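You operate a simulated robot arm through the tools that you are given. There is no shell and no other tool. Be economical: measure what you need, move in short steps, check, and stop when the job is done.

The job below is to be done with a simulated two-armed robot. You get a single attempt, and the scene is never put back.

TASK
Shut the green sweet into the white box with the handle.
Fine: hold the box while its catch slides; lid on and catch shut at the end.
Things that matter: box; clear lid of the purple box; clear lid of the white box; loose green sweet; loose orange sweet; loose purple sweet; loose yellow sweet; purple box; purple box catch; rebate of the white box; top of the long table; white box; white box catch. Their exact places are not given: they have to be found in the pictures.

The check looks at the end state, three seconds after you hand in, the way a careful person would. Anything else that was tipped, shoved, dropped, spilled or broken makes it a failure. Lids that push on must go on centred and level and be pressed home; caps that screw on are set level and turned clockwise until they are tight.

THE ROBOT
Two 6-joint arms with two-finger parallel grippers on one trunk, on a base that drives. Base frame: it is fixed to the floor where the robot stands at the start and does not move with it; the origin is under the middle of the robot, x ahead of it, y to its left, z up; the surface under the hand at the start is at about z = 80. Lengths are in cm, angles in rad, forces in N, time in s.
The left shoulder is at the start at [6, 18.7, 109.7], the right one opposite. With the tool pointing down near the work surface each hand reaches from about 26 to 62 cm from the robot's upright axis, wherever it stands, measured 20 degrees to its own side. Places, roughly: box [50, 0, 80]; clear lid of the white box (14x10x4 cm) [50, 0, 90]; purple box catch [90, -50, 90]; rebate of the white box [50, 0, 80]; top of the long table [70, -20, 80]; white box (23x14x5 cm) [50, 0, 80]; white box catch [50, 0, 90]. Payload 1.57 kg a hand.
Tool frame (each hand has its own): the origin (TCP) lies between the finger pads and is the grasp point; the fingertips stand 3 cm ahead of it; z points along the fingers, y is the line along which they close. The gripper opens to 11 cm. The fingers are 2.4 cm wide and 1.2 cm thick; the gripper's body (4.8 by 11.2 cm) begins 7.8 cm behind the TCP.
Orientation is that of the tool frame in the base frame, as [roll, pitch, yaw] about the fixed x, y, z axes, in that order (R = Rz(yaw) Ry(pitch) Rx(roll)). With the fingers straight down and closing along the base's y, the tool's x points along the base's -x, its y along +y and its z along -z.

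THE INTERFACE
- The arms move only by the tool play_rows. It takes "left_series", "right_series" or both (then of equal length, played together; a hand with none holds still); each is a list of rows, each an object (a shift or turn left out is 0, a gripper value left out holds the last) with "turn": the turn, a rotation vector about the tool's x, y, z in rad, a list of three; "translation": the shift along the tool's x, y, z in cm, a list of three; "gripper": the closure, from 0 (fully open) to 1 (shut). In form: [{"turn": [rx, ry, rz], "translation": [tx, ty, tz], "gripper": gripper}, ...]. A call has 1 to 12 rows; each row is the pose to reach, as a shift and turn from the pose commanded when the call began, along the tool's axes at that moment. A row lasts 0.2 s, in which the tool goes at most 5 cm and 0.15 rad; a call with a longer step from one row to the next is refused whole, and so is a gripper value outside its range. A pose out of reach is approached as far as the arm can. The call stops where the force on the tool passes 40 N (or 10 N more than at its start, if that is more) or the arm is blocked; 0.2 s more then pass. The fingers move at their own pace (about 15.3 cm/s each) and stop on an object; they squeeze with about 43 N. The grip force told is the motor's: it shows also when the fingers shut on nothing. Time passes only in rows, and 0.2 s behind the last, so rows that repeat a pose let the fingers close. The reply holds the time, the measured pose of the TCP, the force on the tool along the base axes, the opening and the grip force, in the units named above and with some noise, with the torque about the TCP (base axes, N m) and any sound that the robot's microphone picked up, and new pictures: "views" is both (left out), scene, wrist or none (wrist: the cameras of the hands that moved).
- Cameras (640 x 400 px; columns grow to the right, rows downward): "scene" is now at [0.8, -2.13, 162.76]; the picture's right is [-0.30, -0.95, 0.00], its down [-0.80, 0.26, -0.54] and it looks along [0.51, -0.16, -0.84] (base axes); focal length 287 px, centre (320, 200). "left" rides on the left gripper at [7, -1.6, -14.1] in its tool frame; the picture's right is [0.23, 0.97, 0.00], its down [-0.86, 0.20, -0.48] and it looks along [-0.47, 0.11, 0.88] (tool axes); focal length 222 px, centre (320, 200). "right" rides on the right gripper at [7, 1.6, -14.1] in its tool frame; the picture's right is [-0.23, 0.97, 0.00], its down [-0.86, -0.20, -0.48] and it looks along [-0.47, -0.11, 0.88] (tool axes); focal length 222 px, centre (320, 200).
- slide_trunk(by): slides the trunk up (or, below 0, down) by that many cm; the arms and the scene camera ride with it, the base frame stays. It gives what a move gives, with no picture.
- roll_base(legs): drives the robot by 1 to 6 legs, each [ahead, left, turn to the left] in cm, cm and rad, along the robot's own axes; the way and the turn of a leg run together, so that a leg with both is an arc; at most 150 cm and 3.142 rad a leg. The arms and the cameras ride along, it lands a little off, and it stops where it bumps. It gives what a move gives, and a new picture of the scene camera.
- aim_head(pan, tilt): turns the head with the scene camera to pan (to the left, within 1.501 rad either way) and tilt (down, from -0.506 to 1.204), counted from straight ahead of the robot. It gives what a move gives, and a new picture of the scene camera.
- pixel_to_xyz(camera, pixels): for up to 12 pixels [column, row] of the newest picture of that camera ("zoom" is the newest enlarged one), the place [x, y, z] in the base frame of the surface seen there, good to about 0.3 cm. The clock stands still meanwhile.
- enlarge(camera, box): a new picture of the part [left, top, right, bottom] of that camera's present view, enlarged. The clock stands still meanwhile.
- sign_off(): hands the job in; it is judged then, once.

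Go step by step. Measure first, check grasps and placings, and put right what went wrong. The budget is 80 turns and 260 pictures, counting those below and the enlarged ones. Unless the task says otherwise, let go and move clear before handing in, and close with one line.

The tools are called after "Emit:" as name(argument=value, ...) on one line, values as JSON. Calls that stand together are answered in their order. play_rows: Moves the arms, as the interface text tells. Its arguments: {"type":"object","properties":{"left_series":{"type":"array","items":{"type":"object","properties":{"turn":{"type":"array","items":{"type":"number"}},"translation":{"type":"array","items":{"type":"number"}},"gripper":{"type":"number"}}}},"right_series":{"type":"array","items":{"type":"object","properties":{"turn":{"type":"array","items":{"type":"number"}},"translation":{"type":"array","items":{"type":"number"}},"gripper":{"type":"number"}}}},"views":{"type":"string","enum":["both","scene","wrist","none"]}},"required":[]} The other tools are called the same way: slide_trunk (by) slides the trunk up or down; roll_base (legs) drives the base; aim_head (pan, tilt) turns the head that bears the scene camera; pixel_to_xyz (camera, pixels) gives the place of the surface under pixels of a picture; enlarge (camera, box) takes an enlarged picture of a part of a camera's view; sign_off () hands the job in.

At the start:

```text
time_s: 0.0
left_eef_pos: [45.31, 12.05, 111.47]
left_tcp_rot: [-3.142, -0.001, 3.141]
left_force: [0.7, 0.0, -0.1]
left_torque: [0.0, -0.01, 0.01]
left_gripper_width: 11.02
left_grip_force: 0.0
right_eef_pos: [39.44, -25.22, 113.7]
right_tcp_rot: [3.14, 0.001, 3.141]
right_force: [-0.2, 0.3, -0.1]
right_torque: [-0.01, -0.01, -0.05]
right_gripper_width: 11.0
right_grip_force: 0.1
trunk travel left (down, up): [-72.5, 26.5]
robot x, y, heading: [-0.13, 0.06, 0.0]
head pan, tilt: [-0.309, 1.002]
```

scene: 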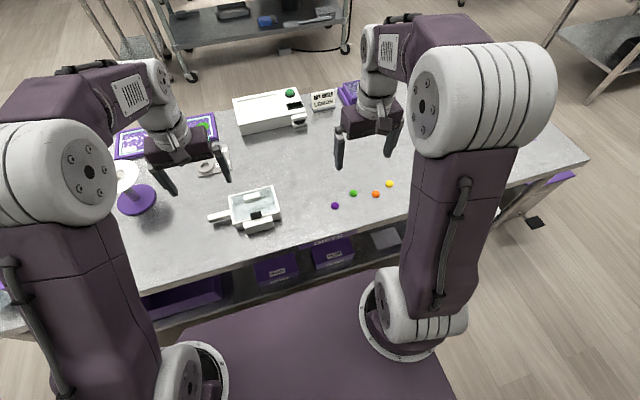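
right: 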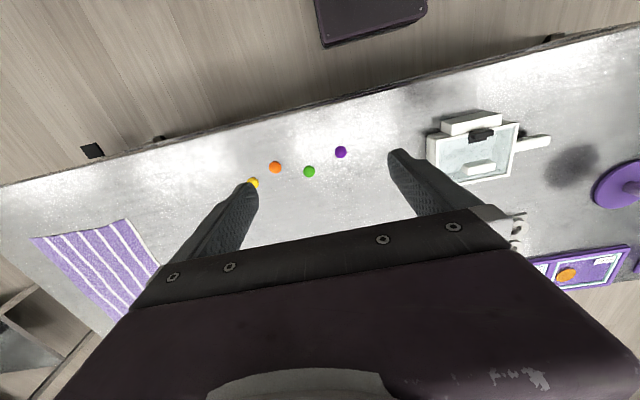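
left: 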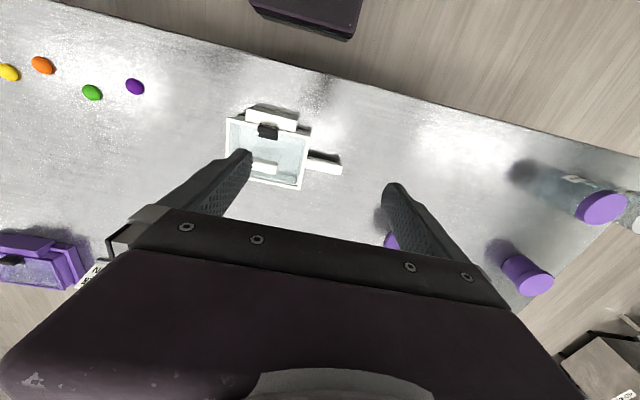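

The white box with the handle appears at scene (255,208), the green sweet at (353,193). I'll enlarge both and measure.

Emit:
enlarge(camera="scene", box=[195, 170, 305, 240])

Emit:
enlarge(camera="left", box=[200, 90, 360, 200])

Emit:
enlarge(camera="scene", box=[220, 70, 380, 170])

Emit:
pixel_to_xyz(camera="scene", pixels=[[353, 193], [335, 205], [376, 194], [390, 184], [212, 218], [255, 216], [260, 227], [245, 199], [273, 187], [232, 196], [300, 200], [278, 212]])

```text
5.71 times, centred on (250, 205) of scene
```

zoom: 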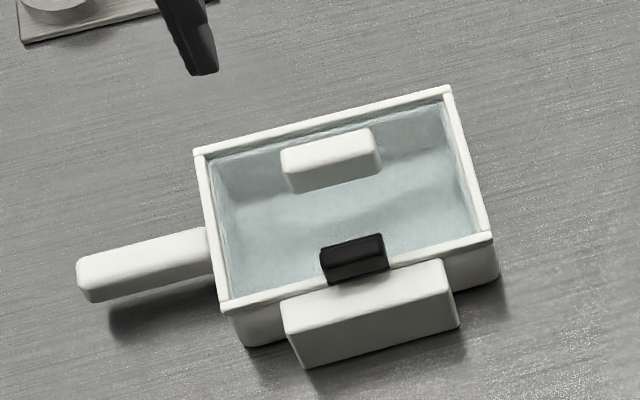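

```text
3.64 times, centred on (280, 145) of left
```

zoom: 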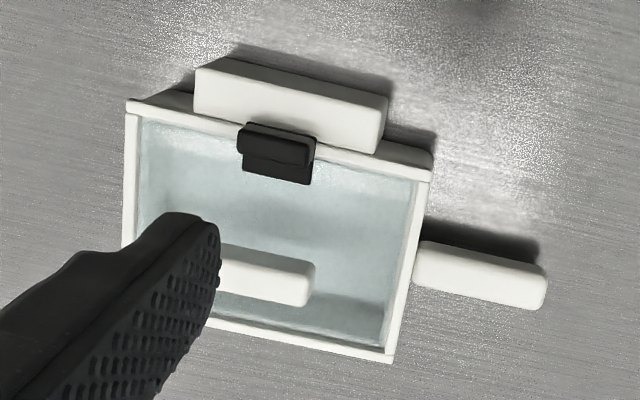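

```text
4.00 times, centred on (300, 120) of scene
```

zoom: 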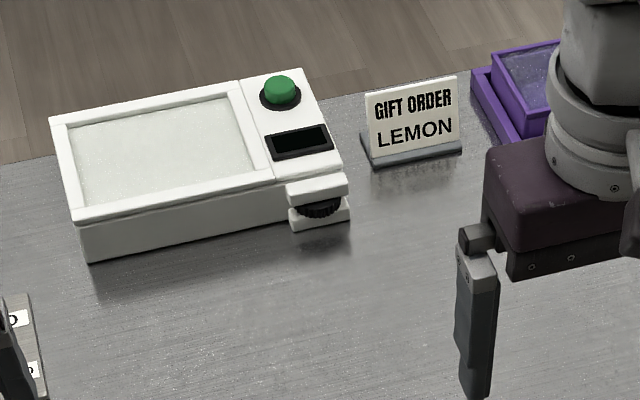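

```text
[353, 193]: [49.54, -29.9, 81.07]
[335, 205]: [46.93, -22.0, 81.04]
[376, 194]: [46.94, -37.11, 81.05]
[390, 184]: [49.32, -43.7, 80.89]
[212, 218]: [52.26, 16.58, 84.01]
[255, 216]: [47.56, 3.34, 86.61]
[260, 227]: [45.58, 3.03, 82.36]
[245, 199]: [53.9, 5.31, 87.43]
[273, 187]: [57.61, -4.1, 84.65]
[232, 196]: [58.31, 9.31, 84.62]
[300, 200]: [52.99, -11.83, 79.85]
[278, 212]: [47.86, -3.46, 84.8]
```

The clear lid is on the box with the black catch over its near edge; the knob of the lid is on the far side. I measure the geometry in detail from an enlarged view.

Emit:
enlarge(camera="scene", box=[200, 175, 296, 235])

```text
6.67 times, centred on (248, 205) of scene
```

zoom: 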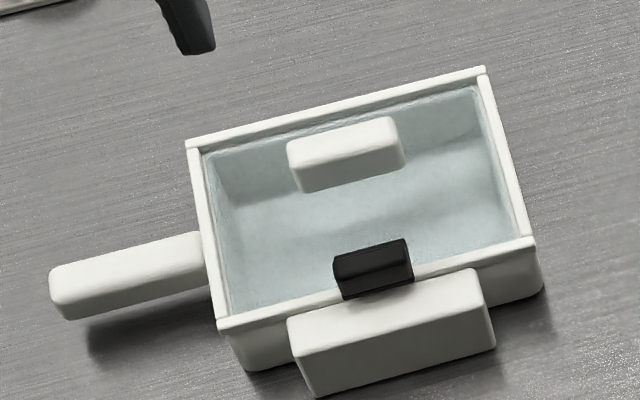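

Emit:
pixel_to_xyz(camera="zoom", pixels=[[192, 144], [481, 71], [530, 242], [222, 325], [345, 138], [350, 175], [370, 250], [375, 280], [410, 245], [335, 262], [270, 250], [440, 180]])

Emit:
pixel_to_xyz(camera="zoom", pixels=[[60, 285], [195, 250], [130, 262], [295, 325], [480, 280], [390, 310], [390, 360], [490, 340], [300, 150], [392, 125], [310, 180], [400, 165]])

```text
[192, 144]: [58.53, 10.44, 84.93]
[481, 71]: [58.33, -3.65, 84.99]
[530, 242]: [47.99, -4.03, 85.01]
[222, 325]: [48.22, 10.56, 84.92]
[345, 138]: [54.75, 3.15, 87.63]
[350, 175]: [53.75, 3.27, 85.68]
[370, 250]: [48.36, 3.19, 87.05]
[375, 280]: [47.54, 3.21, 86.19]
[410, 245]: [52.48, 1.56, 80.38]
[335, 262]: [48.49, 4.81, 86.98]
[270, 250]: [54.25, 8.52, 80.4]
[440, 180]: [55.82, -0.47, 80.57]
```

```text
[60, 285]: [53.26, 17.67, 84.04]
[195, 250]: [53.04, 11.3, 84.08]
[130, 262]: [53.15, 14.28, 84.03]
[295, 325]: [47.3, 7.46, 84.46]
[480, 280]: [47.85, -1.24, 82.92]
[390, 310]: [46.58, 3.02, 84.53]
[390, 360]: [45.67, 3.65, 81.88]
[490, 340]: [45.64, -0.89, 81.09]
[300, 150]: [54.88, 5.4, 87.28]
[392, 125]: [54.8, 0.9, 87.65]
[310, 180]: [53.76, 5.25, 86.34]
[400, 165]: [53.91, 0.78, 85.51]
```

The box is axis-aligned: rim x 48–58.4, y −4–10.6, z 85; handle centred at about x 53.1, y 11–18, top z 84; catch at about (48.3, 3.2, 87). I bring the left hand above the handle, turned 90°, and the right hand in turned to look at the catch.

Emit:
play_rows(left_series=[{"translation": [-0.7, 0.25, 1.3], "turn": [0, 0, 0.143]}, {"translation": [-1.4, 0.5, 2.6], "turn": [0, 0, 0.286]}, {"translation": [-2.1, 0.75, 3.9], "turn": [0, 0, 0.428]}, {"translation": [-2.8, 1.0, 5.2], "turn": [0, 0, 0.571]}, {"translation": [-3.5, 1.25, 6.5], "turn": [0, 0, 0.714]}, {"translation": [-4.2, 1.5, 7.8], "turn": [0, 0, 0.857]}, {"translation": [-4.9, 1.75, 9.1], "turn": [0, 0, 1.0]}, {"translation": [-5.6, 2.0, 10.4], "turn": [0, 0, 1.142]}, {"translation": [-6.3, 2.25, 11.7], "turn": [0, 0, 1.285]}, {"translation": [-7.0, 2.5, 13.0], "turn": [0, 0, 1.428]}, {"translation": [-7.8, 2.75, 14.5], "turn": [0, 0, 1.571]}, {"translation": [-7.8, 2.75, 14.5], "turn": [0, 0, 1.571]}], right_series=[{"translation": [-0.8, 1.9, 1.2], "turn": [0, 0, -0.143]}, {"translation": [-1.6, 3.8, 2.4], "turn": [0, 0, -0.286]}, {"translation": [-2.4, 5.7, 3.6], "turn": [0, 0, -0.428]}, {"translation": [-3.2, 7.6, 4.8], "turn": [0, 0, -0.571]}, {"translation": [-4.0, 9.5, 6.0], "turn": [0, 0, -0.714]}, {"translation": [-4.8, 11.4, 7.2], "turn": [0, 0, -0.857]}, {"translation": [-5.6, 13.3, 8.4], "turn": [0, 0, -1.0]}, {"translation": [-6.4, 15.2, 9.6], "turn": [0, 0, -1.142]}, {"translation": [-7.2, 17.1, 10.8], "turn": [0, 0, -1.285]}, {"translation": [-8.0, 19.0, 12], "turn": [0, 0, -1.428]}, {"translation": [-8.8, 20.9, 13.2], "turn": [0, 0, -1.571]}, {"translation": [-8.8, 20.9, 13.2], "turn": [0, 0, -1.571]}])

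```text
time_s: 2.6
left_eef_pos: [53.14, 14.65, 96.9]
left_tcp_rot: [-3.141, 0.001, 1.568]
left_force: [-0.4, -0.4, 0.5]
left_torque: [0.02, -0.03, 0.0]
left_gripper_width: 11.0
left_grip_force: 0.0
right_eef_pos: [48.17, -4.09, 100.5]
right_tcp_rot: [3.14, 0.001, -1.569]
right_force: [-0.1, 0.0, -0.2]
right_torque: [0.0, 0.01, 0.0]
right_gripper_width: 11.01
right_grip_force: 0.0
trunk travel left (down, up): [-72.5, 26.5]
robot x, y, heading: [-0.08, -0.02, 0.003]
head pan, tilt: [-0.309, 1.002]
```

scene: 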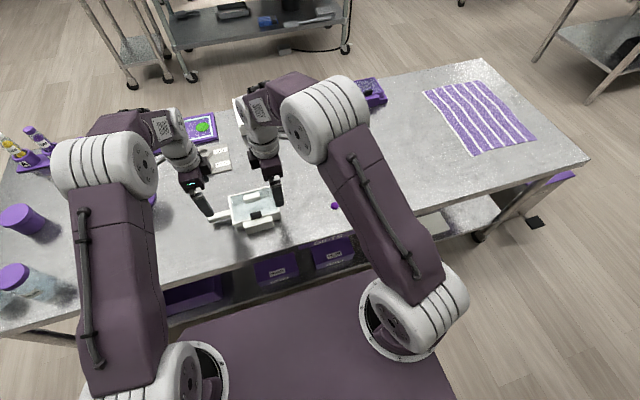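
right: 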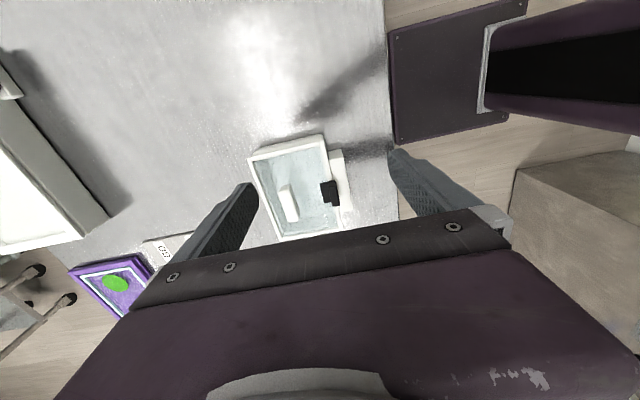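
left: 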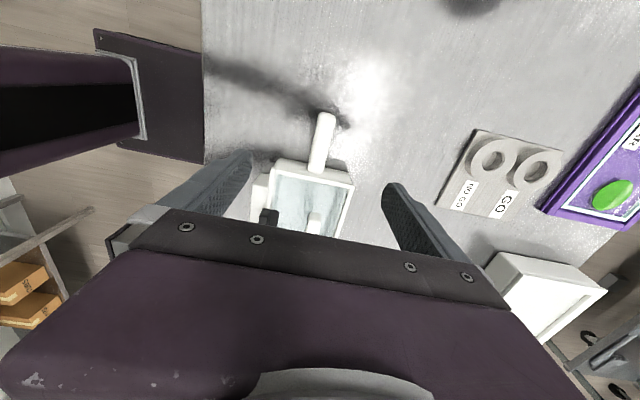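

Both hands arrived. I zoom in on the catch in the right camera.

Emit:
enlarge(camera="right", box=[240, 125, 370, 245])

Emit:
enlarge(camera="scene", box=[206, 180, 290, 235])

Emit:
pixel_to_xyz(camera="right", pixels=[[321, 190], [331, 180], [333, 190], [338, 190], [343, 190], [333, 202], [333, 178], [290, 205], [281, 203], [297, 203], [286, 186], [289, 219]])

Emit:
pixel_to_xyz(camera="left", pixels=[[319, 145], [328, 115], [315, 165], [312, 145], [328, 145]])

```text
3.33 times, centred on (305, 185) of right
```

zoom: 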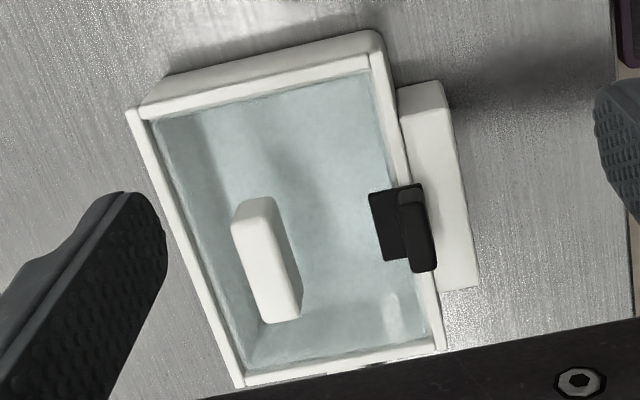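

```text
7.27 times, centred on (248, 208) of scene
```

zoom: 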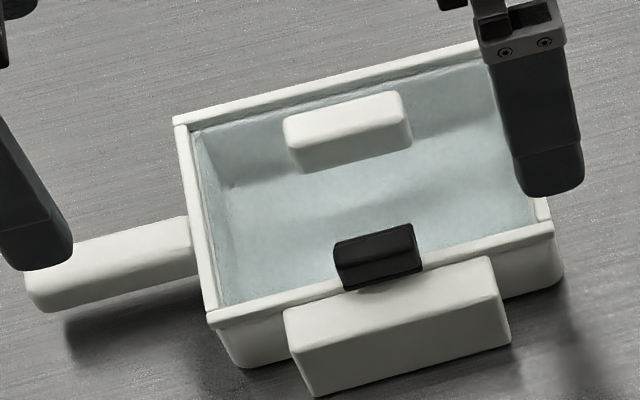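

```text
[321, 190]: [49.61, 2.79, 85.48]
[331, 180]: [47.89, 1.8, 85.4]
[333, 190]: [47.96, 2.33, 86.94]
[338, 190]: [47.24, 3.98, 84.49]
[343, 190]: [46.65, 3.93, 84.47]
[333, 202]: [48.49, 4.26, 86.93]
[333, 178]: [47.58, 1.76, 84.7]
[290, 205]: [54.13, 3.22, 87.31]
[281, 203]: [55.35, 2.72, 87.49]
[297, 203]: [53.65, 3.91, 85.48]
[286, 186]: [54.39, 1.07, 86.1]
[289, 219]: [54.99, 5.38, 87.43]
```

```text
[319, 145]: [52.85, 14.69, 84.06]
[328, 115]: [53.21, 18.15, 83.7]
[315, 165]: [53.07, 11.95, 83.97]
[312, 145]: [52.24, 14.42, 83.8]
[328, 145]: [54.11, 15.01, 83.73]
```

The catch has a raised tab (x ≈47.6–48.8, y 1.7–4.8, top 87) on a plate at z 85.4; it slides along x. First the left hand goes down and grips the handle.

Emit:
play_rows(left_series=[{"translation": [0, 0, 3.2], "gripper": 0.4}, {"translation": [0, 0, 6.4]}, {"translation": [0, 0, 9.6]}, {"translation": [0, 0, 11.5]}, {"translation": [0, 0, 12.9]}, {"translation": [0, 0, 12.9], "gripper": 1}, {"translation": [0, 0, 12.9]}, {"translation": [0, 0, 12.9]}], right_series=[{"translation": [-0.7, 0, 0.5], "gripper": 0.3}, {"translation": [-1.4, 0, 1]}, {"translation": [-2.1, 0, 1.5]}, {"translation": [-2.8, 0, 2]}, {"translation": [-3.5, 0, 2.5]}, {"translation": [-4.2, 0, 3]}, {"translation": [-4.2, 0, 3]}, {"translation": [-4.2, 0, 3]}])

```text
time_s: 4.4
left_eef_pos: [53.14, 14.72, 84.1]
left_tcp_rot: [3.141, 0.001, 1.569]
left_force: [0.5, -0.4, 0.2]
left_torque: [-0.1, -0.06, 0.14]
left_gripper_width: 2.13
left_grip_force: 34.4
right_eef_pos: [48.3, 0.02, 97.44]
right_tcp_rot: [-3.141, 0.001, -1.57]
right_force: [0.7, 0.0, -0.5]
right_torque: [0.0, 0.0, 0.04]
right_gripper_width: 7.71
right_grip_force: 0.0
trunk travel left (down, up): [-72.5, 26.5]
robot x, y, heading: [0.12, 0.01, 0.004]
head pan, tilt: [-0.309, 1.002]
```

scene: 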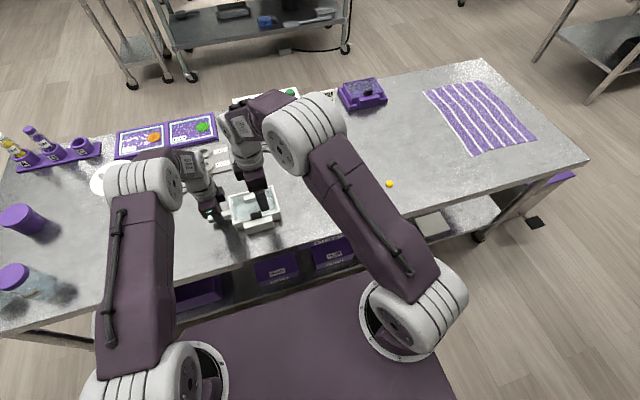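
right: 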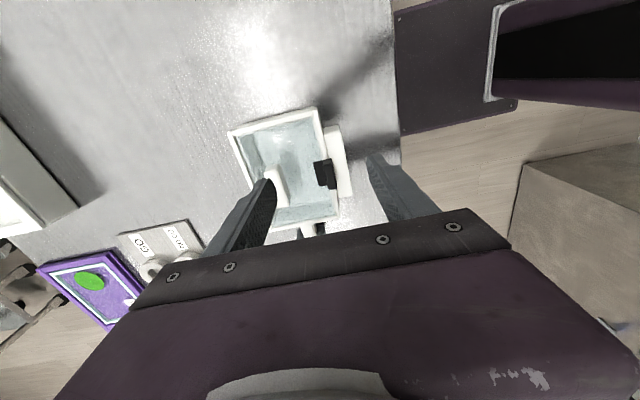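
left: 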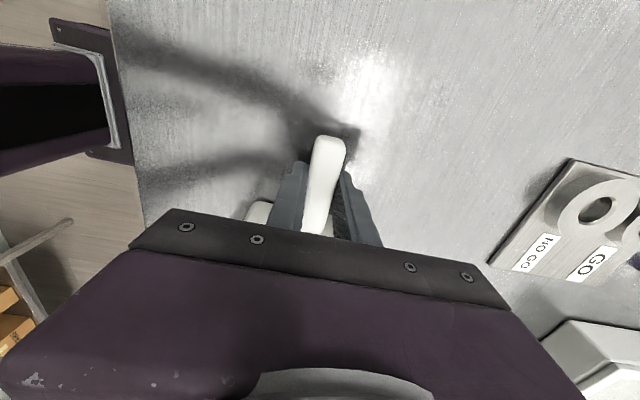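

The handle is held (width 2.13). Now the right hand goes to the catch tab at (48.25, 3.2) with fingers part-open, no closing yet.

Emit:
play_rows(right_series=[{"translation": [-1.6, 0, 0], "gripper": 0.64}, {"translation": [-3.2, 0, 0]}, {"translation": [-3.2, 0, 3]}, {"translation": [-3.2, 0, 6]}, {"translation": [-3.2, 0, 8]}, {"translation": [-3.2, 0, 8.5]}])

Emit:
enlarge(camera="right", box=[240, 80, 400, 240])

Emit:
enlarge(camera="scene", box=[206, 180, 290, 235])

```text
time_s: 5.8
left_eef_pos: [53.09, 14.68, 84.1]
left_tcp_rot: [3.141, 0.0, 1.57]
left_force: [0.4, -0.4, 0.1]
left_torque: [0.12, -0.01, 0.03]
left_gripper_width: 2.16
left_grip_force: 34.5
right_eef_pos: [48.22, 3.21, 89.03]
right_tcp_rot: [-3.141, -0.002, -1.571]
right_force: [0.5, -0.1, 0.2]
right_torque: [0.03, -0.04, -0.02]
right_gripper_width: 3.97
right_grip_force: 0.0
trunk travel left (down, up): [-72.5, 26.5]
robot x, y, heading: [-0.16, -0.35, -0.002]
head pan, tilt: [-0.309, 1.002]
```

scene: 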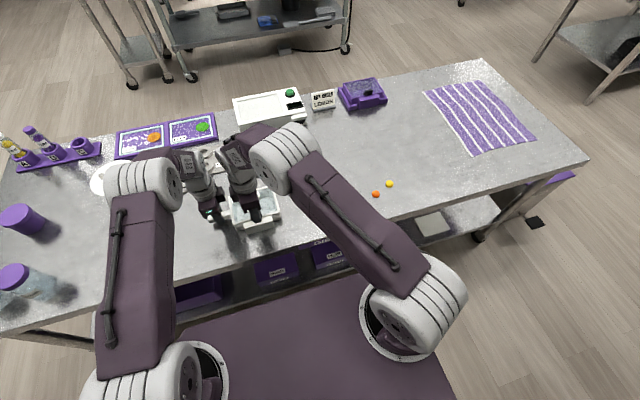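
right: 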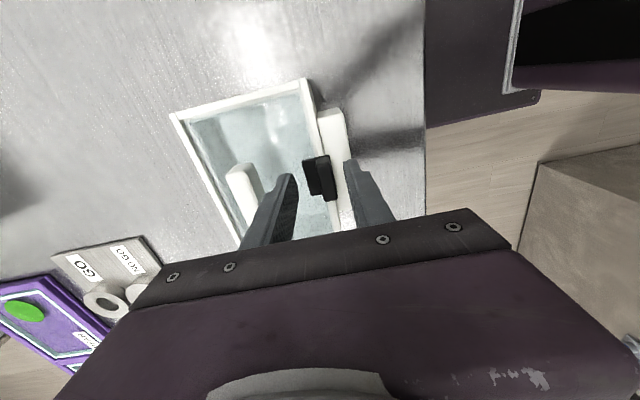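

```text
2.50 times, centred on (320, 160) of right
```

zoom: 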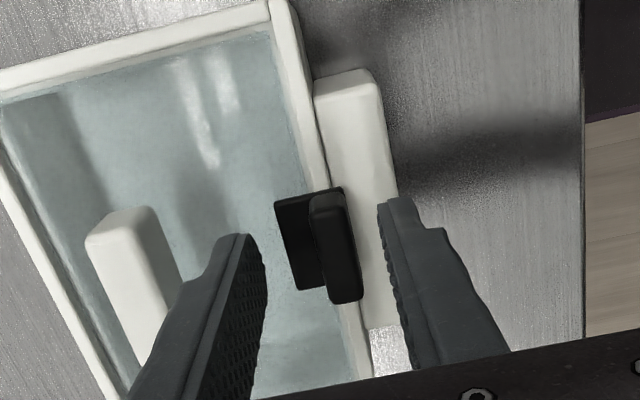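

```text
7.27 times, centred on (248, 208) of scene
```

zoom: 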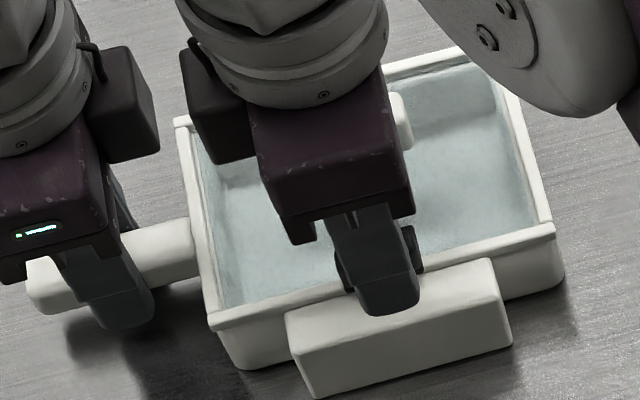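

The tab is between the fingers. I lower slightly and close on it.

Emit:
play_rows(right_series=[{"translation": [0, 0, 0.2]}, {"translation": [0, 0, 0.2], "gripper": 0.8}, {"translation": [0, 0, 0.2], "gripper": 1}, {"translation": [0, 0, 0.2]}], views="none")

Emit:
enlarge(camera="right", box=[240, 80, 400, 240])

```text
time_s: 6.8
left_eef_pos: [53.16, 14.76, 84.0]
left_tcp_rot: [3.138, 0.0, 1.571]
left_force: [11.6, 3.3, -4.6]
left_torque: [0.4, 0.0, 0.77]
left_gripper_width: 2.15
left_grip_force: 34.6
right_eef_pos: [48.19, 3.17, 88.74]
right_tcp_rot: [3.139, -0.002, -1.571]
right_force: [-11.1, -3.4, 5.0]
right_torque: [0.14, 0.25, 0.4]
right_gripper_width: 1.06
right_grip_force: 28.2
trunk travel left (down, up): [-72.5, 26.5]
robot x, y, heading: [0.03, -0.05, -0.0]
head pan, tilt: [-0.309, 1.002]
```

```text
2.50 times, centred on (320, 160) of right
```

zoom: 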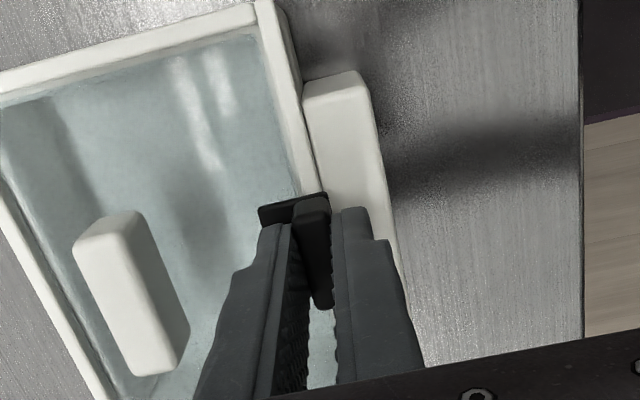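

The tab is gripped (1.06 cm). I slide it toward the robot (−x = tool +y) in small steps.

Emit:
play_rows(right_series=[{"translation": [0, 0.3, 0]}, {"translation": [0, 0.6, 0]}, {"translation": [0, 0.9, 0]}, {"translation": [0, 1.2, 0]}, {"translation": [0, 1.2, 0]}], views="none")

Emit:
enlarge(camera="right", box=[240, 80, 400, 240])

```text
time_s: 8.0
left_eef_pos: [53.09, 14.7, 84.01]
left_tcp_rot: [3.141, 0.001, 1.572]
left_force: [-1.0, -0.6, 9.7]
left_torque: [-0.66, 0.43, 0.01]
left_gripper_width: 2.16
left_grip_force: 34.6
right_eef_pos: [47.07, 3.26, 88.69]
right_tcp_rot: [3.142, 0.001, -1.569]
right_force: [-0.5, 0.2, -7.8]
right_torque: [-0.25, 0.13, 0.05]
right_gripper_width: 1.08
right_grip_force: 28.5
trunk travel left (down, up): [-72.5, 26.5]
robot x, y, heading: [-0.03, -0.13, 0.001]
head pan, tilt: [-0.309, 1.002]
```

```text
2.50 times, centred on (320, 160) of right
```

zoom: 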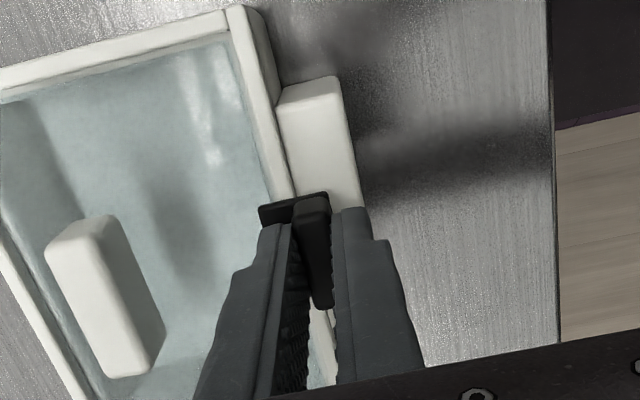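

The catch moved 1.1 cm freely with the box still. I continue until it clears the lid or resists.

Emit:
play_rows(right_series=[{"translation": [0, 0.25, 0]}, {"translation": [0, 0.5, 0]}, {"translation": [0, 0.75, 0]}, {"translation": [0, 0.75, 0]}], views="none")

Emit:
enlarge(camera="right", box=[240, 80, 400, 240])

```text
time_s: 9.0
left_eef_pos: [53.05, 14.59, 84.11]
left_tcp_rot: [-3.14, 0.0, 1.573]
left_force: [0.4, -3.7, 6.1]
left_torque: [-0.4, 0.24, 0.11]
left_gripper_width: 2.11
left_grip_force: 34.7
right_eef_pos: [46.32, 3.22, 88.7]
right_tcp_rot: [-3.141, -0.001, -1.57]
right_force: [0.1, 1.9, -3.8]
right_torque: [-0.03, 0.07, 0.0]
right_gripper_width: 1.05
right_grip_force: 28.1
trunk travel left (down, up): [-72.5, 26.5]
robot x, y, heading: [0.1, -0.02, 0.001]
head pan, tilt: [-0.309, 1.002]
```

```text
2.50 times, centred on (320, 160) of right
```

zoom: 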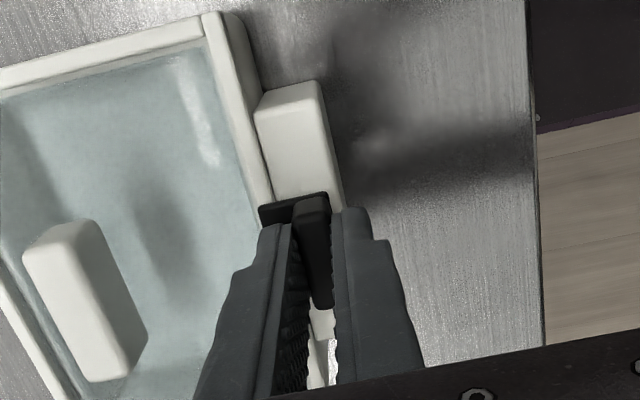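

Still free and box still. The plate tip is about over the rim; a little more, watching force.

Emit:
play_rows(right_series=[{"translation": [0, 0.2, 0]}, {"translation": [0, 0.4, 0]}, {"translation": [0, 0.6, 0]}, {"translation": [0, 0.6, 0]}], views="none")

Emit:
enlarge(camera="right", box=[240, 80, 400, 240])

```text
time_s: 10.0
left_eef_pos: [52.96, 14.63, 84.07]
left_tcp_rot: [-3.14, 0.0, 1.57]
left_force: [-12.8, -6.4, 14.0]
left_torque: [-0.92, 0.26, -0.39]
left_gripper_width: 2.16
left_grip_force: 34.3
right_eef_pos: [45.9, 3.17, 88.8]
right_tcp_rot: [-3.14, 0.0, -1.571]
right_force: [11.1, 8.1, -10.7]
right_torque: [-0.08, 0.04, -0.43]
right_gripper_width: 1.06
right_grip_force: 28.5
trunk travel left (down, up): [-72.5, 26.5]
robot x, y, heading: [0.21, -0.17, -0.002]
head pan, tilt: [-0.309, 1.002]
```

```text
2.50 times, centred on (320, 160) of right
```

zoom: 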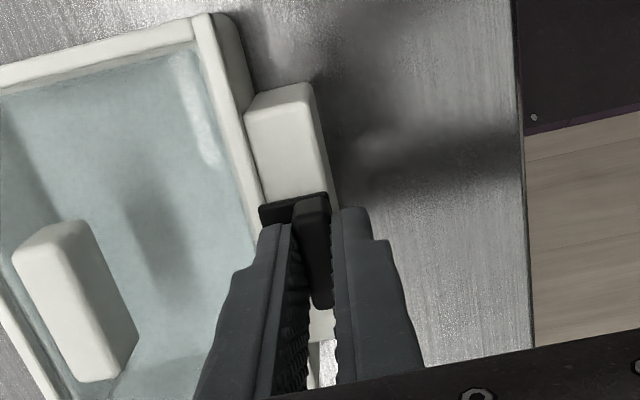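

The end stop is reached (11 N), catch open after about 2.2 cm. I release, rise, and move over the lid knob.

Emit:
play_rows(right_series=[{"translation": [0, -0.3, 0], "gripper": 0.64}, {"translation": [0, -0.3, 0]}, {"translation": [0, -0.3, -2]}, {"translation": [0, -0.3, -4]}, {"translation": [0, -4.5, -4]}, {"translation": [0, -8.8, -4]}, {"translation": [0, -8.8, -3]}, {"translation": [0, -8.8, -3]}])

Emit:
enlarge(camera="right", box=[240, 80, 400, 240])

```text
time_s: 11.8
left_eef_pos: [53.18, 14.76, 83.96]
left_tcp_rot: [-3.141, 0.001, 1.57]
left_force: [-0.2, -0.6, -1.7]
left_torque: [0.29, -0.04, -0.02]
left_gripper_width: 2.13
left_grip_force: 33.9
right_eef_pos: [54.67, 3.25, 91.68]
right_tcp_rot: [3.14, -0.001, -1.573]
right_force: [-0.5, 0.0, 0.0]
right_torque: [-0.01, 0.0, -0.04]
right_gripper_width: 3.94
right_grip_force: 0.1
trunk travel left (down, up): [-72.5, 26.5]
robot x, y, heading: [0.19, 0.07, -0.001]
head pan, tilt: [-0.309, 1.002]
```

scene: 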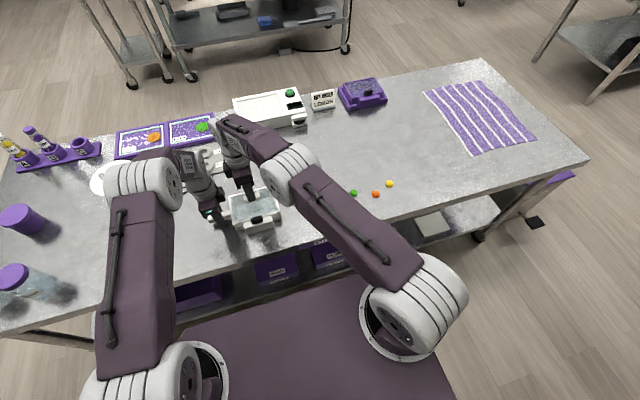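
right: 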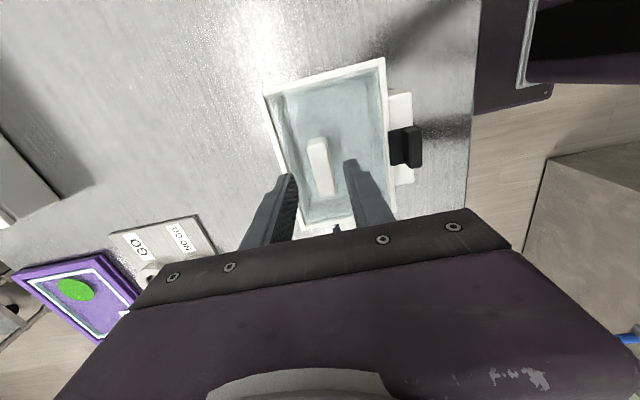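

```text
2.50 times, centred on (320, 160) of right
```

zoom: 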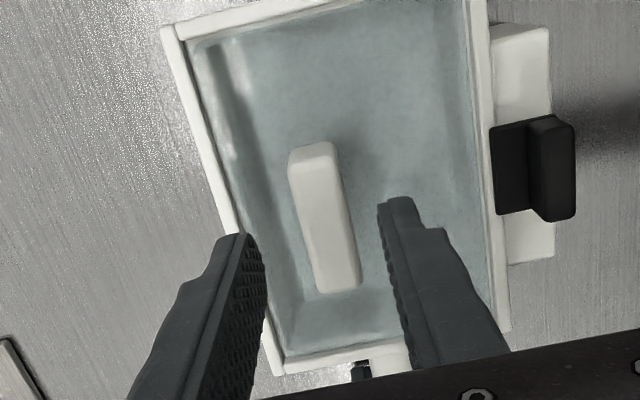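

Knob sits between the fingers and the catch plate is off the lid. I measure the knob before descending.

Emit:
pixel_to_xyz(camera="zoom", pixels=[[295, 175], [335, 165], [318, 200], [318, 150], [340, 282], [318, 284], [355, 270], [500, 160], [540, 150]])

```text
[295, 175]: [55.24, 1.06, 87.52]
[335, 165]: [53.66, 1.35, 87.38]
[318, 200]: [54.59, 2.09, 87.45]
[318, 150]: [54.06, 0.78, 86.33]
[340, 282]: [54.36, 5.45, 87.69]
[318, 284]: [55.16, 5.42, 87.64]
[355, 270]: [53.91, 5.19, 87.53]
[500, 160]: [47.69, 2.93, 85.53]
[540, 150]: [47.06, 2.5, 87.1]
```

Knob centre is (54.5, 3.2). I descend with a small shift, grip, and lift a little to check.

Emit:
play_rows(right_series=[{"translation": [0, 0.17, 1]}, {"translation": [0, 0.17, 2.2]}, {"translation": [0, 0.17, 3.15]}, {"translation": [0, 0.17, 3.15], "gripper": 1}, {"translation": [0, 0.17, 3.15]}, {"translation": [0, 0.17, 3.15]}], views="none")

Emit:
enlarge(camera="right", box=[200, 40, 440, 240])

```text
time_s: 13.2
left_eef_pos: [53.09, 14.61, 84.13]
left_tcp_rot: [3.14, 0.0, 1.57]
left_force: [-0.8, -0.5, -0.6]
left_torque: [0.14, -0.04, -0.02]
left_gripper_width: 2.13
left_grip_force: 34.4
right_eef_pos: [54.41, 3.24, 88.63]
right_tcp_rot: [3.141, 0.0, -1.57]
right_force: [0.9, -0.1, 0.0]
right_torque: [0.03, -0.01, 0.0]
right_gripper_width: 1.69
right_grip_force: 32.3
trunk travel left (down, up): [-72.5, 26.5]
robot x, y, heading: [0.18, -0.47, -0.002]
head pan, tilt: [-0.309, 1.002]
```

```text
2.00 times, centred on (320, 140) of right
```

zoom: 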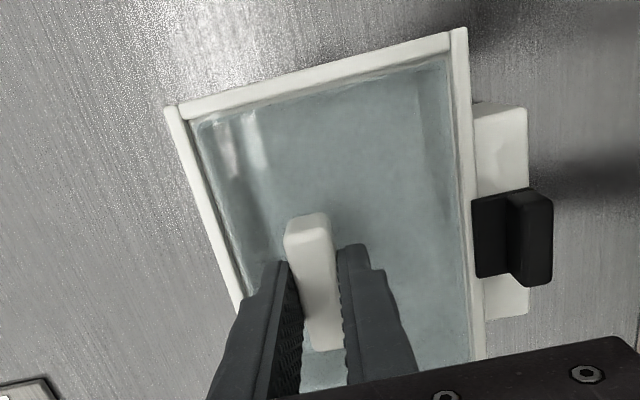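

Knob gripped (1.69 cm) at TCP (54.41, 3.24, 88.63), which I note as the seat pose. I lift straight up by 6 cm.

Emit:
play_rows(right_series=[{"translation": [0, 0, -0.5]}, {"translation": [0, 0, -1.0]}, {"translation": [0, 0, -1.5]}, {"translation": [0, 0, -3]}, {"translation": [0, 0, -4.5]}, {"translation": [0, 0, -6]}, {"translation": [0, 0, -6]}])

Emit:
enlarge(camera="right", box=[200, 40, 440, 240])

Emit:
enlarge(camera="scene", box=[206, 170, 300, 235])

```text
time_s: 14.8
left_eef_pos: [53.15, 14.73, 83.96]
left_tcp_rot: [-3.141, -0.001, 1.571]
left_force: [0.4, 0.3, 0.3]
left_torque: [0.17, -0.02, 0.0]
left_gripper_width: 2.16
left_grip_force: 34.9
right_eef_pos: [54.36, 3.19, 94.66]
right_tcp_rot: [-3.141, -0.001, -1.57]
right_force: [0.1, 0.4, -0.8]
right_torque: [-0.01, -0.03, 0.01]
right_gripper_width: 1.72
right_grip_force: 32.3
trunk travel left (down, up): [-72.5, 26.5]
robot x, y, heading: [0.07, 0.19, 0.005]
head pan, tilt: [-0.309, 1.002]
```

scene: 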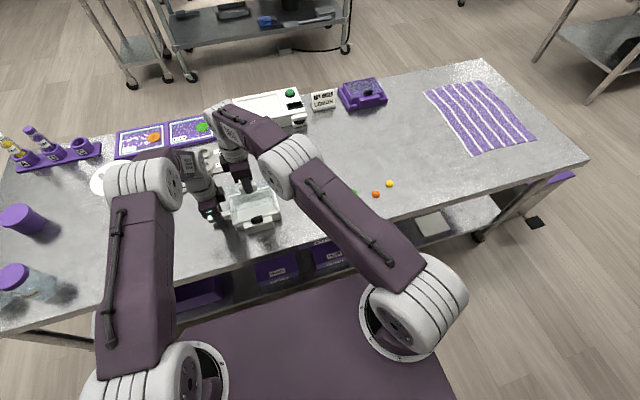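
right: 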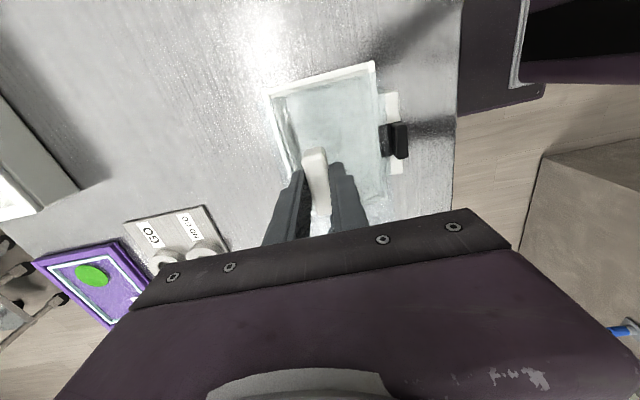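

```text
2.00 times, centred on (320, 140) of right
```

zoom: 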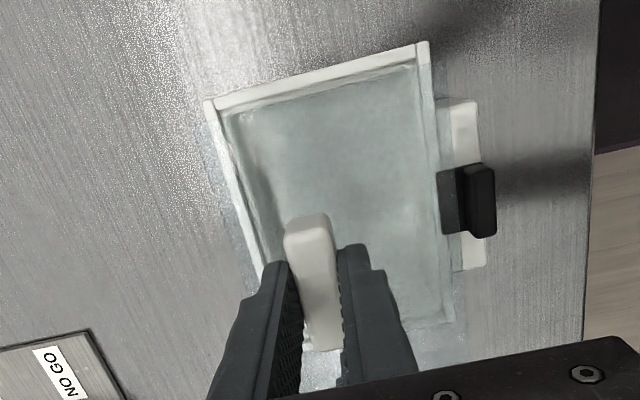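

```text
6.15 times, centred on (253, 202) of scene
```

zoom: 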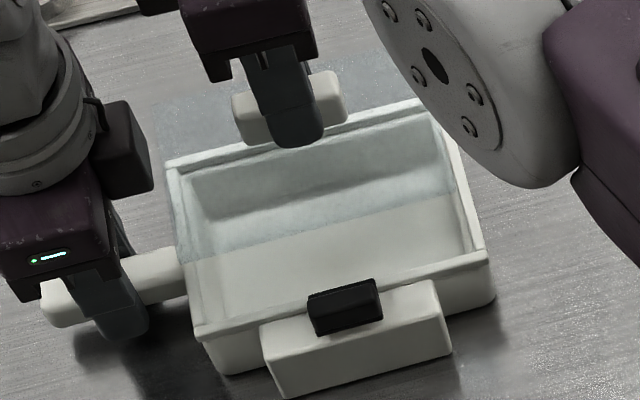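

The lid is off cleanly and the box is empty. I carry the lid to free table at about (57.5, −14.5) and lower it to just above the table.

Emit:
play_rows(right_series=[{"translation": [3, 0, 0]}, {"translation": [6, -0.6, 0]}, {"translation": [9, -1.2, 0]}, {"translation": [12, -1.8, 0]}, {"translation": [15, -2.4, 0]}, {"translation": [17.7, -3, 0]}, {"translation": [17.7, -3, 3]}, {"translation": [17.7, -3, 6]}, {"translation": [17.7, -3, 8]}, {"translation": [17.7, -3, 8.6]}, {"translation": [17.7, -3, 8.6]}])

Emit:
enlarge(camera="scene", box=[250, 150, 370, 225])

```text
time_s: 17.2
left_eef_pos: [53.19, 14.58, 83.98]
left_tcp_rot: [3.141, -0.001, 1.571]
left_force: [1.1, 0.6, 0.7]
left_torque: [0.16, -0.01, -0.08]
left_gripper_width: 2.13
left_grip_force: 34.8
right_eef_pos: [57.41, -14.55, 86.01]
right_tcp_rot: [3.142, 0.0, -1.57]
right_force: [0.0, 0.5, -1.6]
right_torque: [-0.02, -0.02, -0.01]
right_gripper_width: 1.72
right_grip_force: 32.7
trunk travel left (down, up): [-72.5, 26.5]
robot x, y, heading: [0.02, -0.32, -0.001]
head pan, tilt: [-0.309, 1.002]
```

scene: 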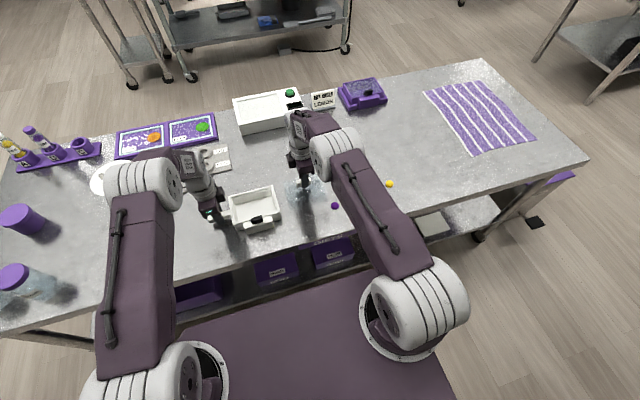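
right: 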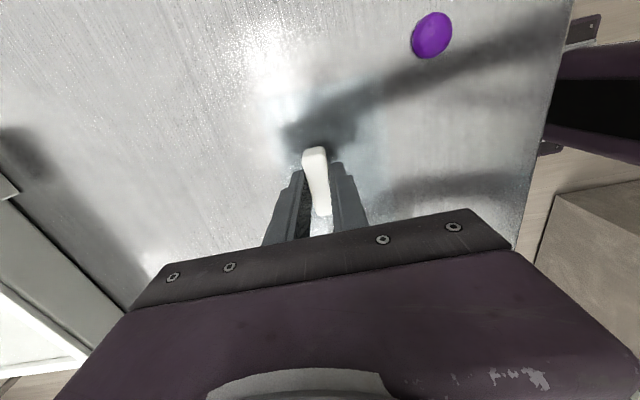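

```text
5.33 times, centred on (310, 188) of scene
```

zoom: 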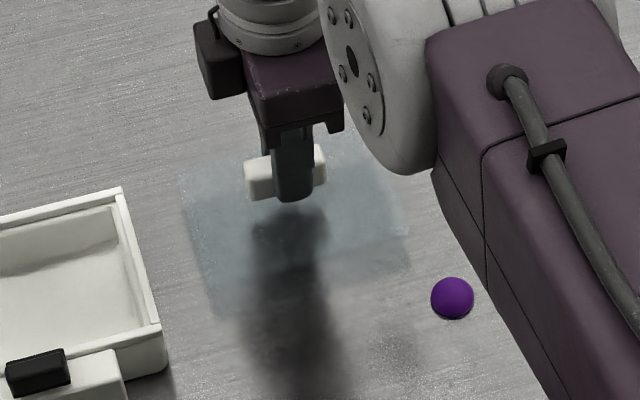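

Clear of everything. I lower in small steps until contact.

Emit:
play_rows(right_series=[{"translation": [0, 0, 0.3]}, {"translation": [0, 0, 0.6]}, {"translation": [0, 0, 0.9]}, {"translation": [0, 0, 1.1]}, {"translation": [0, 0, 1.1]}], views="none")

```text
time_s: 18.4
left_eef_pos: [53.24, 14.83, 83.94]
left_tcp_rot: [3.141, 0.0, 1.572]
left_force: [0.1, 0.2, 0.2]
left_torque: [0.12, 0.01, 0.03]
left_gripper_width: 2.14
left_grip_force: 34.8
right_eef_pos: [57.52, -14.61, 84.94]
right_tcp_rot: [3.141, -0.001, -1.572]
right_force: [-0.2, 0.1, -0.8]
right_torque: [-0.04, -0.03, -0.01]
right_gripper_width: 1.72
right_grip_force: 31.8
trunk travel left (down, up): [-72.5, 26.5]
robot x, y, heading: [0.41, 0.53, 0.001]
head pan, tilt: [-0.309, 1.002]
```

Emit:
play_rows(right_series=[{"translation": [0, 0, 0.2]}, {"translation": [0, 0, 0.4]}, {"translation": [0, 0, 0.6]}, {"translation": [0, 0, 0.6]}], views="none")

```text
time_s: 19.4
left_eef_pos: [53.06, 14.76, 84.17]
left_tcp_rot: [3.142, 0.0, 1.571]
left_force: [0.3, 0.7, 1.1]
left_torque: [0.02, -0.01, 0.0]
left_gripper_width: 2.16
left_grip_force: 34.2
right_eef_pos: [57.4, -14.42, 84.32]
right_tcp_rot: [-3.141, 0.0, -1.57]
right_force: [0.1, -0.2, -0.8]
right_torque: [0.0, 0.01, 0.0]
right_gripper_width: 1.7
right_grip_force: 31.7
trunk travel left (down, up): [-72.5, 26.5]
robot x, y, heading: [-0.28, 0.16, -0.003]
head pan, tilt: [-0.309, 1.002]
```

Emit:
play_rows(right_series=[{"translation": [0, 0, 0.15]}, {"translation": [0, 0, 0.3]}, {"translation": [0, 0, 0.45]}, {"translation": [0, 0, 0.45]}], views="none")

Emit:
enlarge(camera="scene", box=[250, 150, 370, 225])

```text
time_s: 20.4
left_eef_pos: [53.0, 14.65, 84.2]
left_tcp_rot: [3.139, 0.0, 1.571]
left_force: [0.1, -0.5, 0.3]
left_torque: [0.14, -0.01, -0.02]
left_gripper_width: 2.13
left_grip_force: 34.0
right_eef_pos: [57.41, -14.51, 84.16]
right_tcp_rot: [-3.135, -0.001, -1.571]
right_force: [5.1, -3.4, 27.5]
right_torque: [0.24, 0.13, -0.02]
right_gripper_width: 1.72
right_grip_force: 32.3
trunk travel left (down, up): [-72.5, 26.5]
robot x, y, heading: [0.22, -0.09, 0.003]
head pan, tilt: [-0.309, 1.002]
```

```text
5.33 times, centred on (310, 188) of scene
```

zoom: 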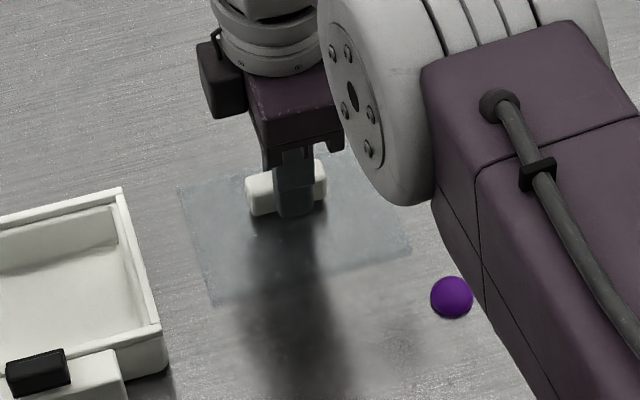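

Contact at TCP z ≈84.2 (27 N). I relax the press, release, rise, and go over the green sweet.

Emit:
play_rows(right_series=[{"translation": [0, 0, -0.25]}, {"translation": [0, 0, -0.25]}, {"translation": [0, 0, -0.25], "gripper": 0.7}, {"translation": [0, 0, -0.25]}, {"translation": [0, 0, -3]}, {"translation": [0, 0, -7]}, {"translation": [0, 0, -10]}, {"translation": [4, 2, -10]}, {"translation": [8, 4, -10]}, {"translation": [12, 6, -10]}, {"translation": [15.4, 7.9, -10]}, {"translation": [15.4, 7.9, -10]}])

Emit:
enlarge(camera="right", box=[200, 60, 440, 240])

```text
time_s: 23.0
left_eef_pos: [53.12, 14.67, 83.97]
left_tcp_rot: [-3.141, 0.001, 1.572]
left_force: [-0.2, -0.3, -0.6]
left_torque: [0.01, 0.0, 0.01]
left_gripper_width: 2.13
left_grip_force: 34.3
right_eef_pos: [49.52, -29.79, 93.87]
right_tcp_rot: [3.142, 0.001, -1.57]
right_force: [-0.5, 0.0, 0.4]
right_torque: [-0.03, 0.02, -0.02]
right_gripper_width: 3.32
right_grip_force: 0.0
trunk travel left (down, up): [-72.5, 26.5]
robot x, y, heading: [0.03, -0.08, 0.003]
head pan, tilt: [-0.309, 1.002]
```

scene: 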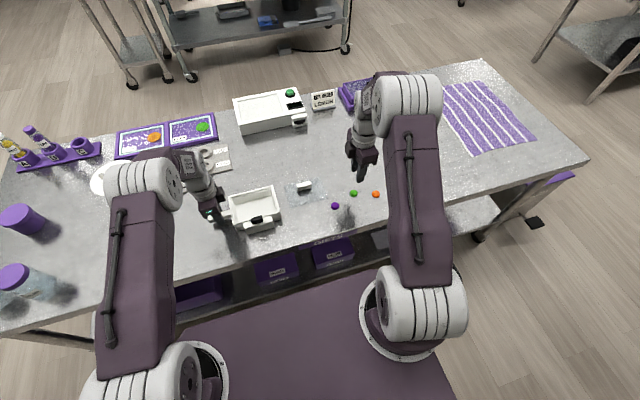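
right: 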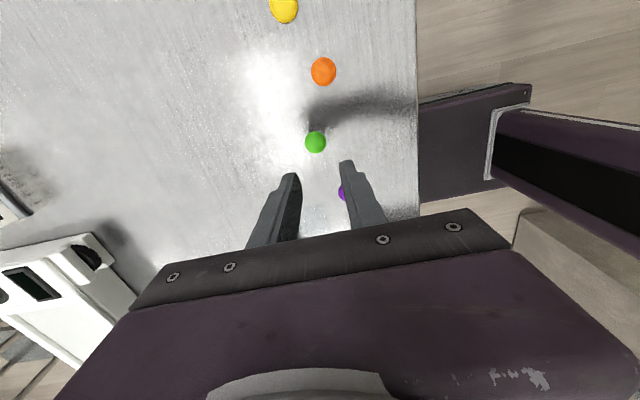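

```text
2.22 times, centred on (320, 150) of right
```

zoom: 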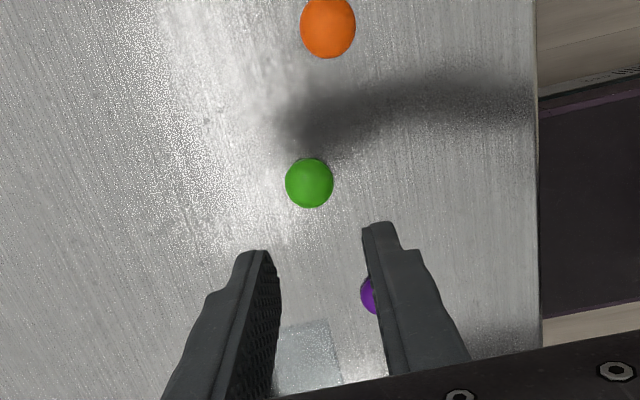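

Emit:
pixel_to_xyz(camera="zoom", pixels=[[309, 183], [288, 183], [331, 183], [309, 161], [309, 205], [309, 175], [340, 240]])

Emit:
pixel_to_xyz(camera="scene", pixels=[[305, 186], [290, 190], [320, 178], [353, 193]])

```text
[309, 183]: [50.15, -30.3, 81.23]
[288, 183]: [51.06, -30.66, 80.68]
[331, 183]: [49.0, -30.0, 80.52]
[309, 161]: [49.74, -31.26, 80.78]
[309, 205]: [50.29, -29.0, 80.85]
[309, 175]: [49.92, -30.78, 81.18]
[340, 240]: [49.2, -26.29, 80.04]
```

```text
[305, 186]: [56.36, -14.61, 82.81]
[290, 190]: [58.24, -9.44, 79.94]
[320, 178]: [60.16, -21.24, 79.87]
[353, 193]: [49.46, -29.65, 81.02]
```

Green sweet centre is about (50.0, −30.2), 2.1 cm wide, top 81.2. I descend over it and grip.

Emit:
play_rows(right_series=[{"translation": [0.4, -0.45, 3]}, {"translation": [0.4, -0.45, 6.5]}, {"translation": [0.4, -0.45, 9]}, {"translation": [0.4, -0.45, 10.45]}, {"translation": [0.4, -0.45, 10.45], "gripper": 1}, {"translation": [0.4, -0.45, 10.45]}, {"translation": [0.4, -0.45, 10.45]}], views="wrist")

Emit:
enlarge(camera="right", box=[240, 80, 400, 240])

```text
time_s: 24.6
left_eef_pos: [53.02, 14.7, 84.05]
left_tcp_rot: [-3.14, 0.001, 1.571]
left_force: [-0.2, -0.5, 0.3]
left_torque: [0.18, -0.04, 0.0]
left_gripper_width: 2.12
left_grip_force: 34.5
right_eef_pos: [49.98, -30.36, 83.54]
right_tcp_rot: [-3.139, 0.0, -1.572]
right_force: [0.1, -0.5, 6.9]
right_torque: [-0.03, -0.01, -0.06]
right_gripper_width: 1.39
right_grip_force: 30.3
trunk travel left (down, up): [-72.5, 26.5]
robot x, y, heading: [-0.08, 0.36, 0.001]
head pan, tilt: [-0.309, 1.002]
```

right: 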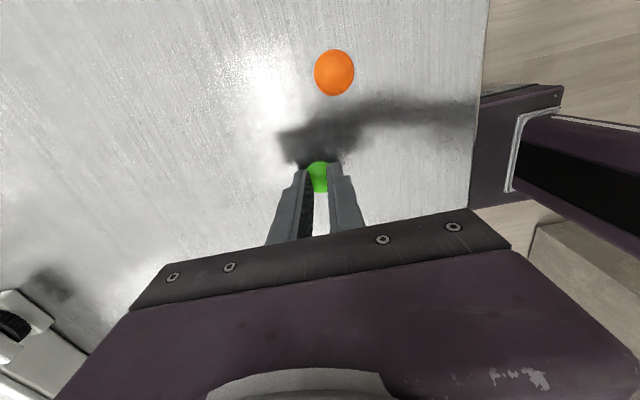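

```text
2.50 times, centred on (320, 160) of right
```

zoom: 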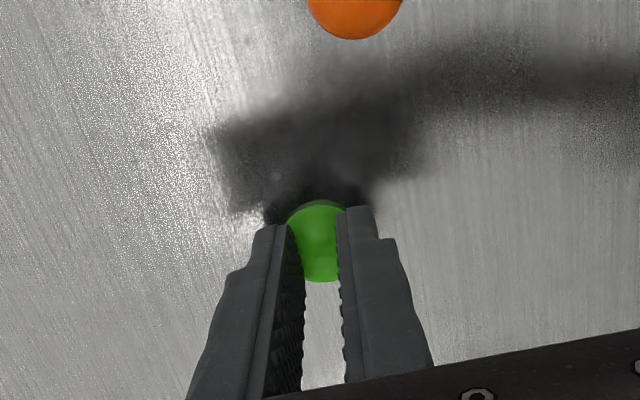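

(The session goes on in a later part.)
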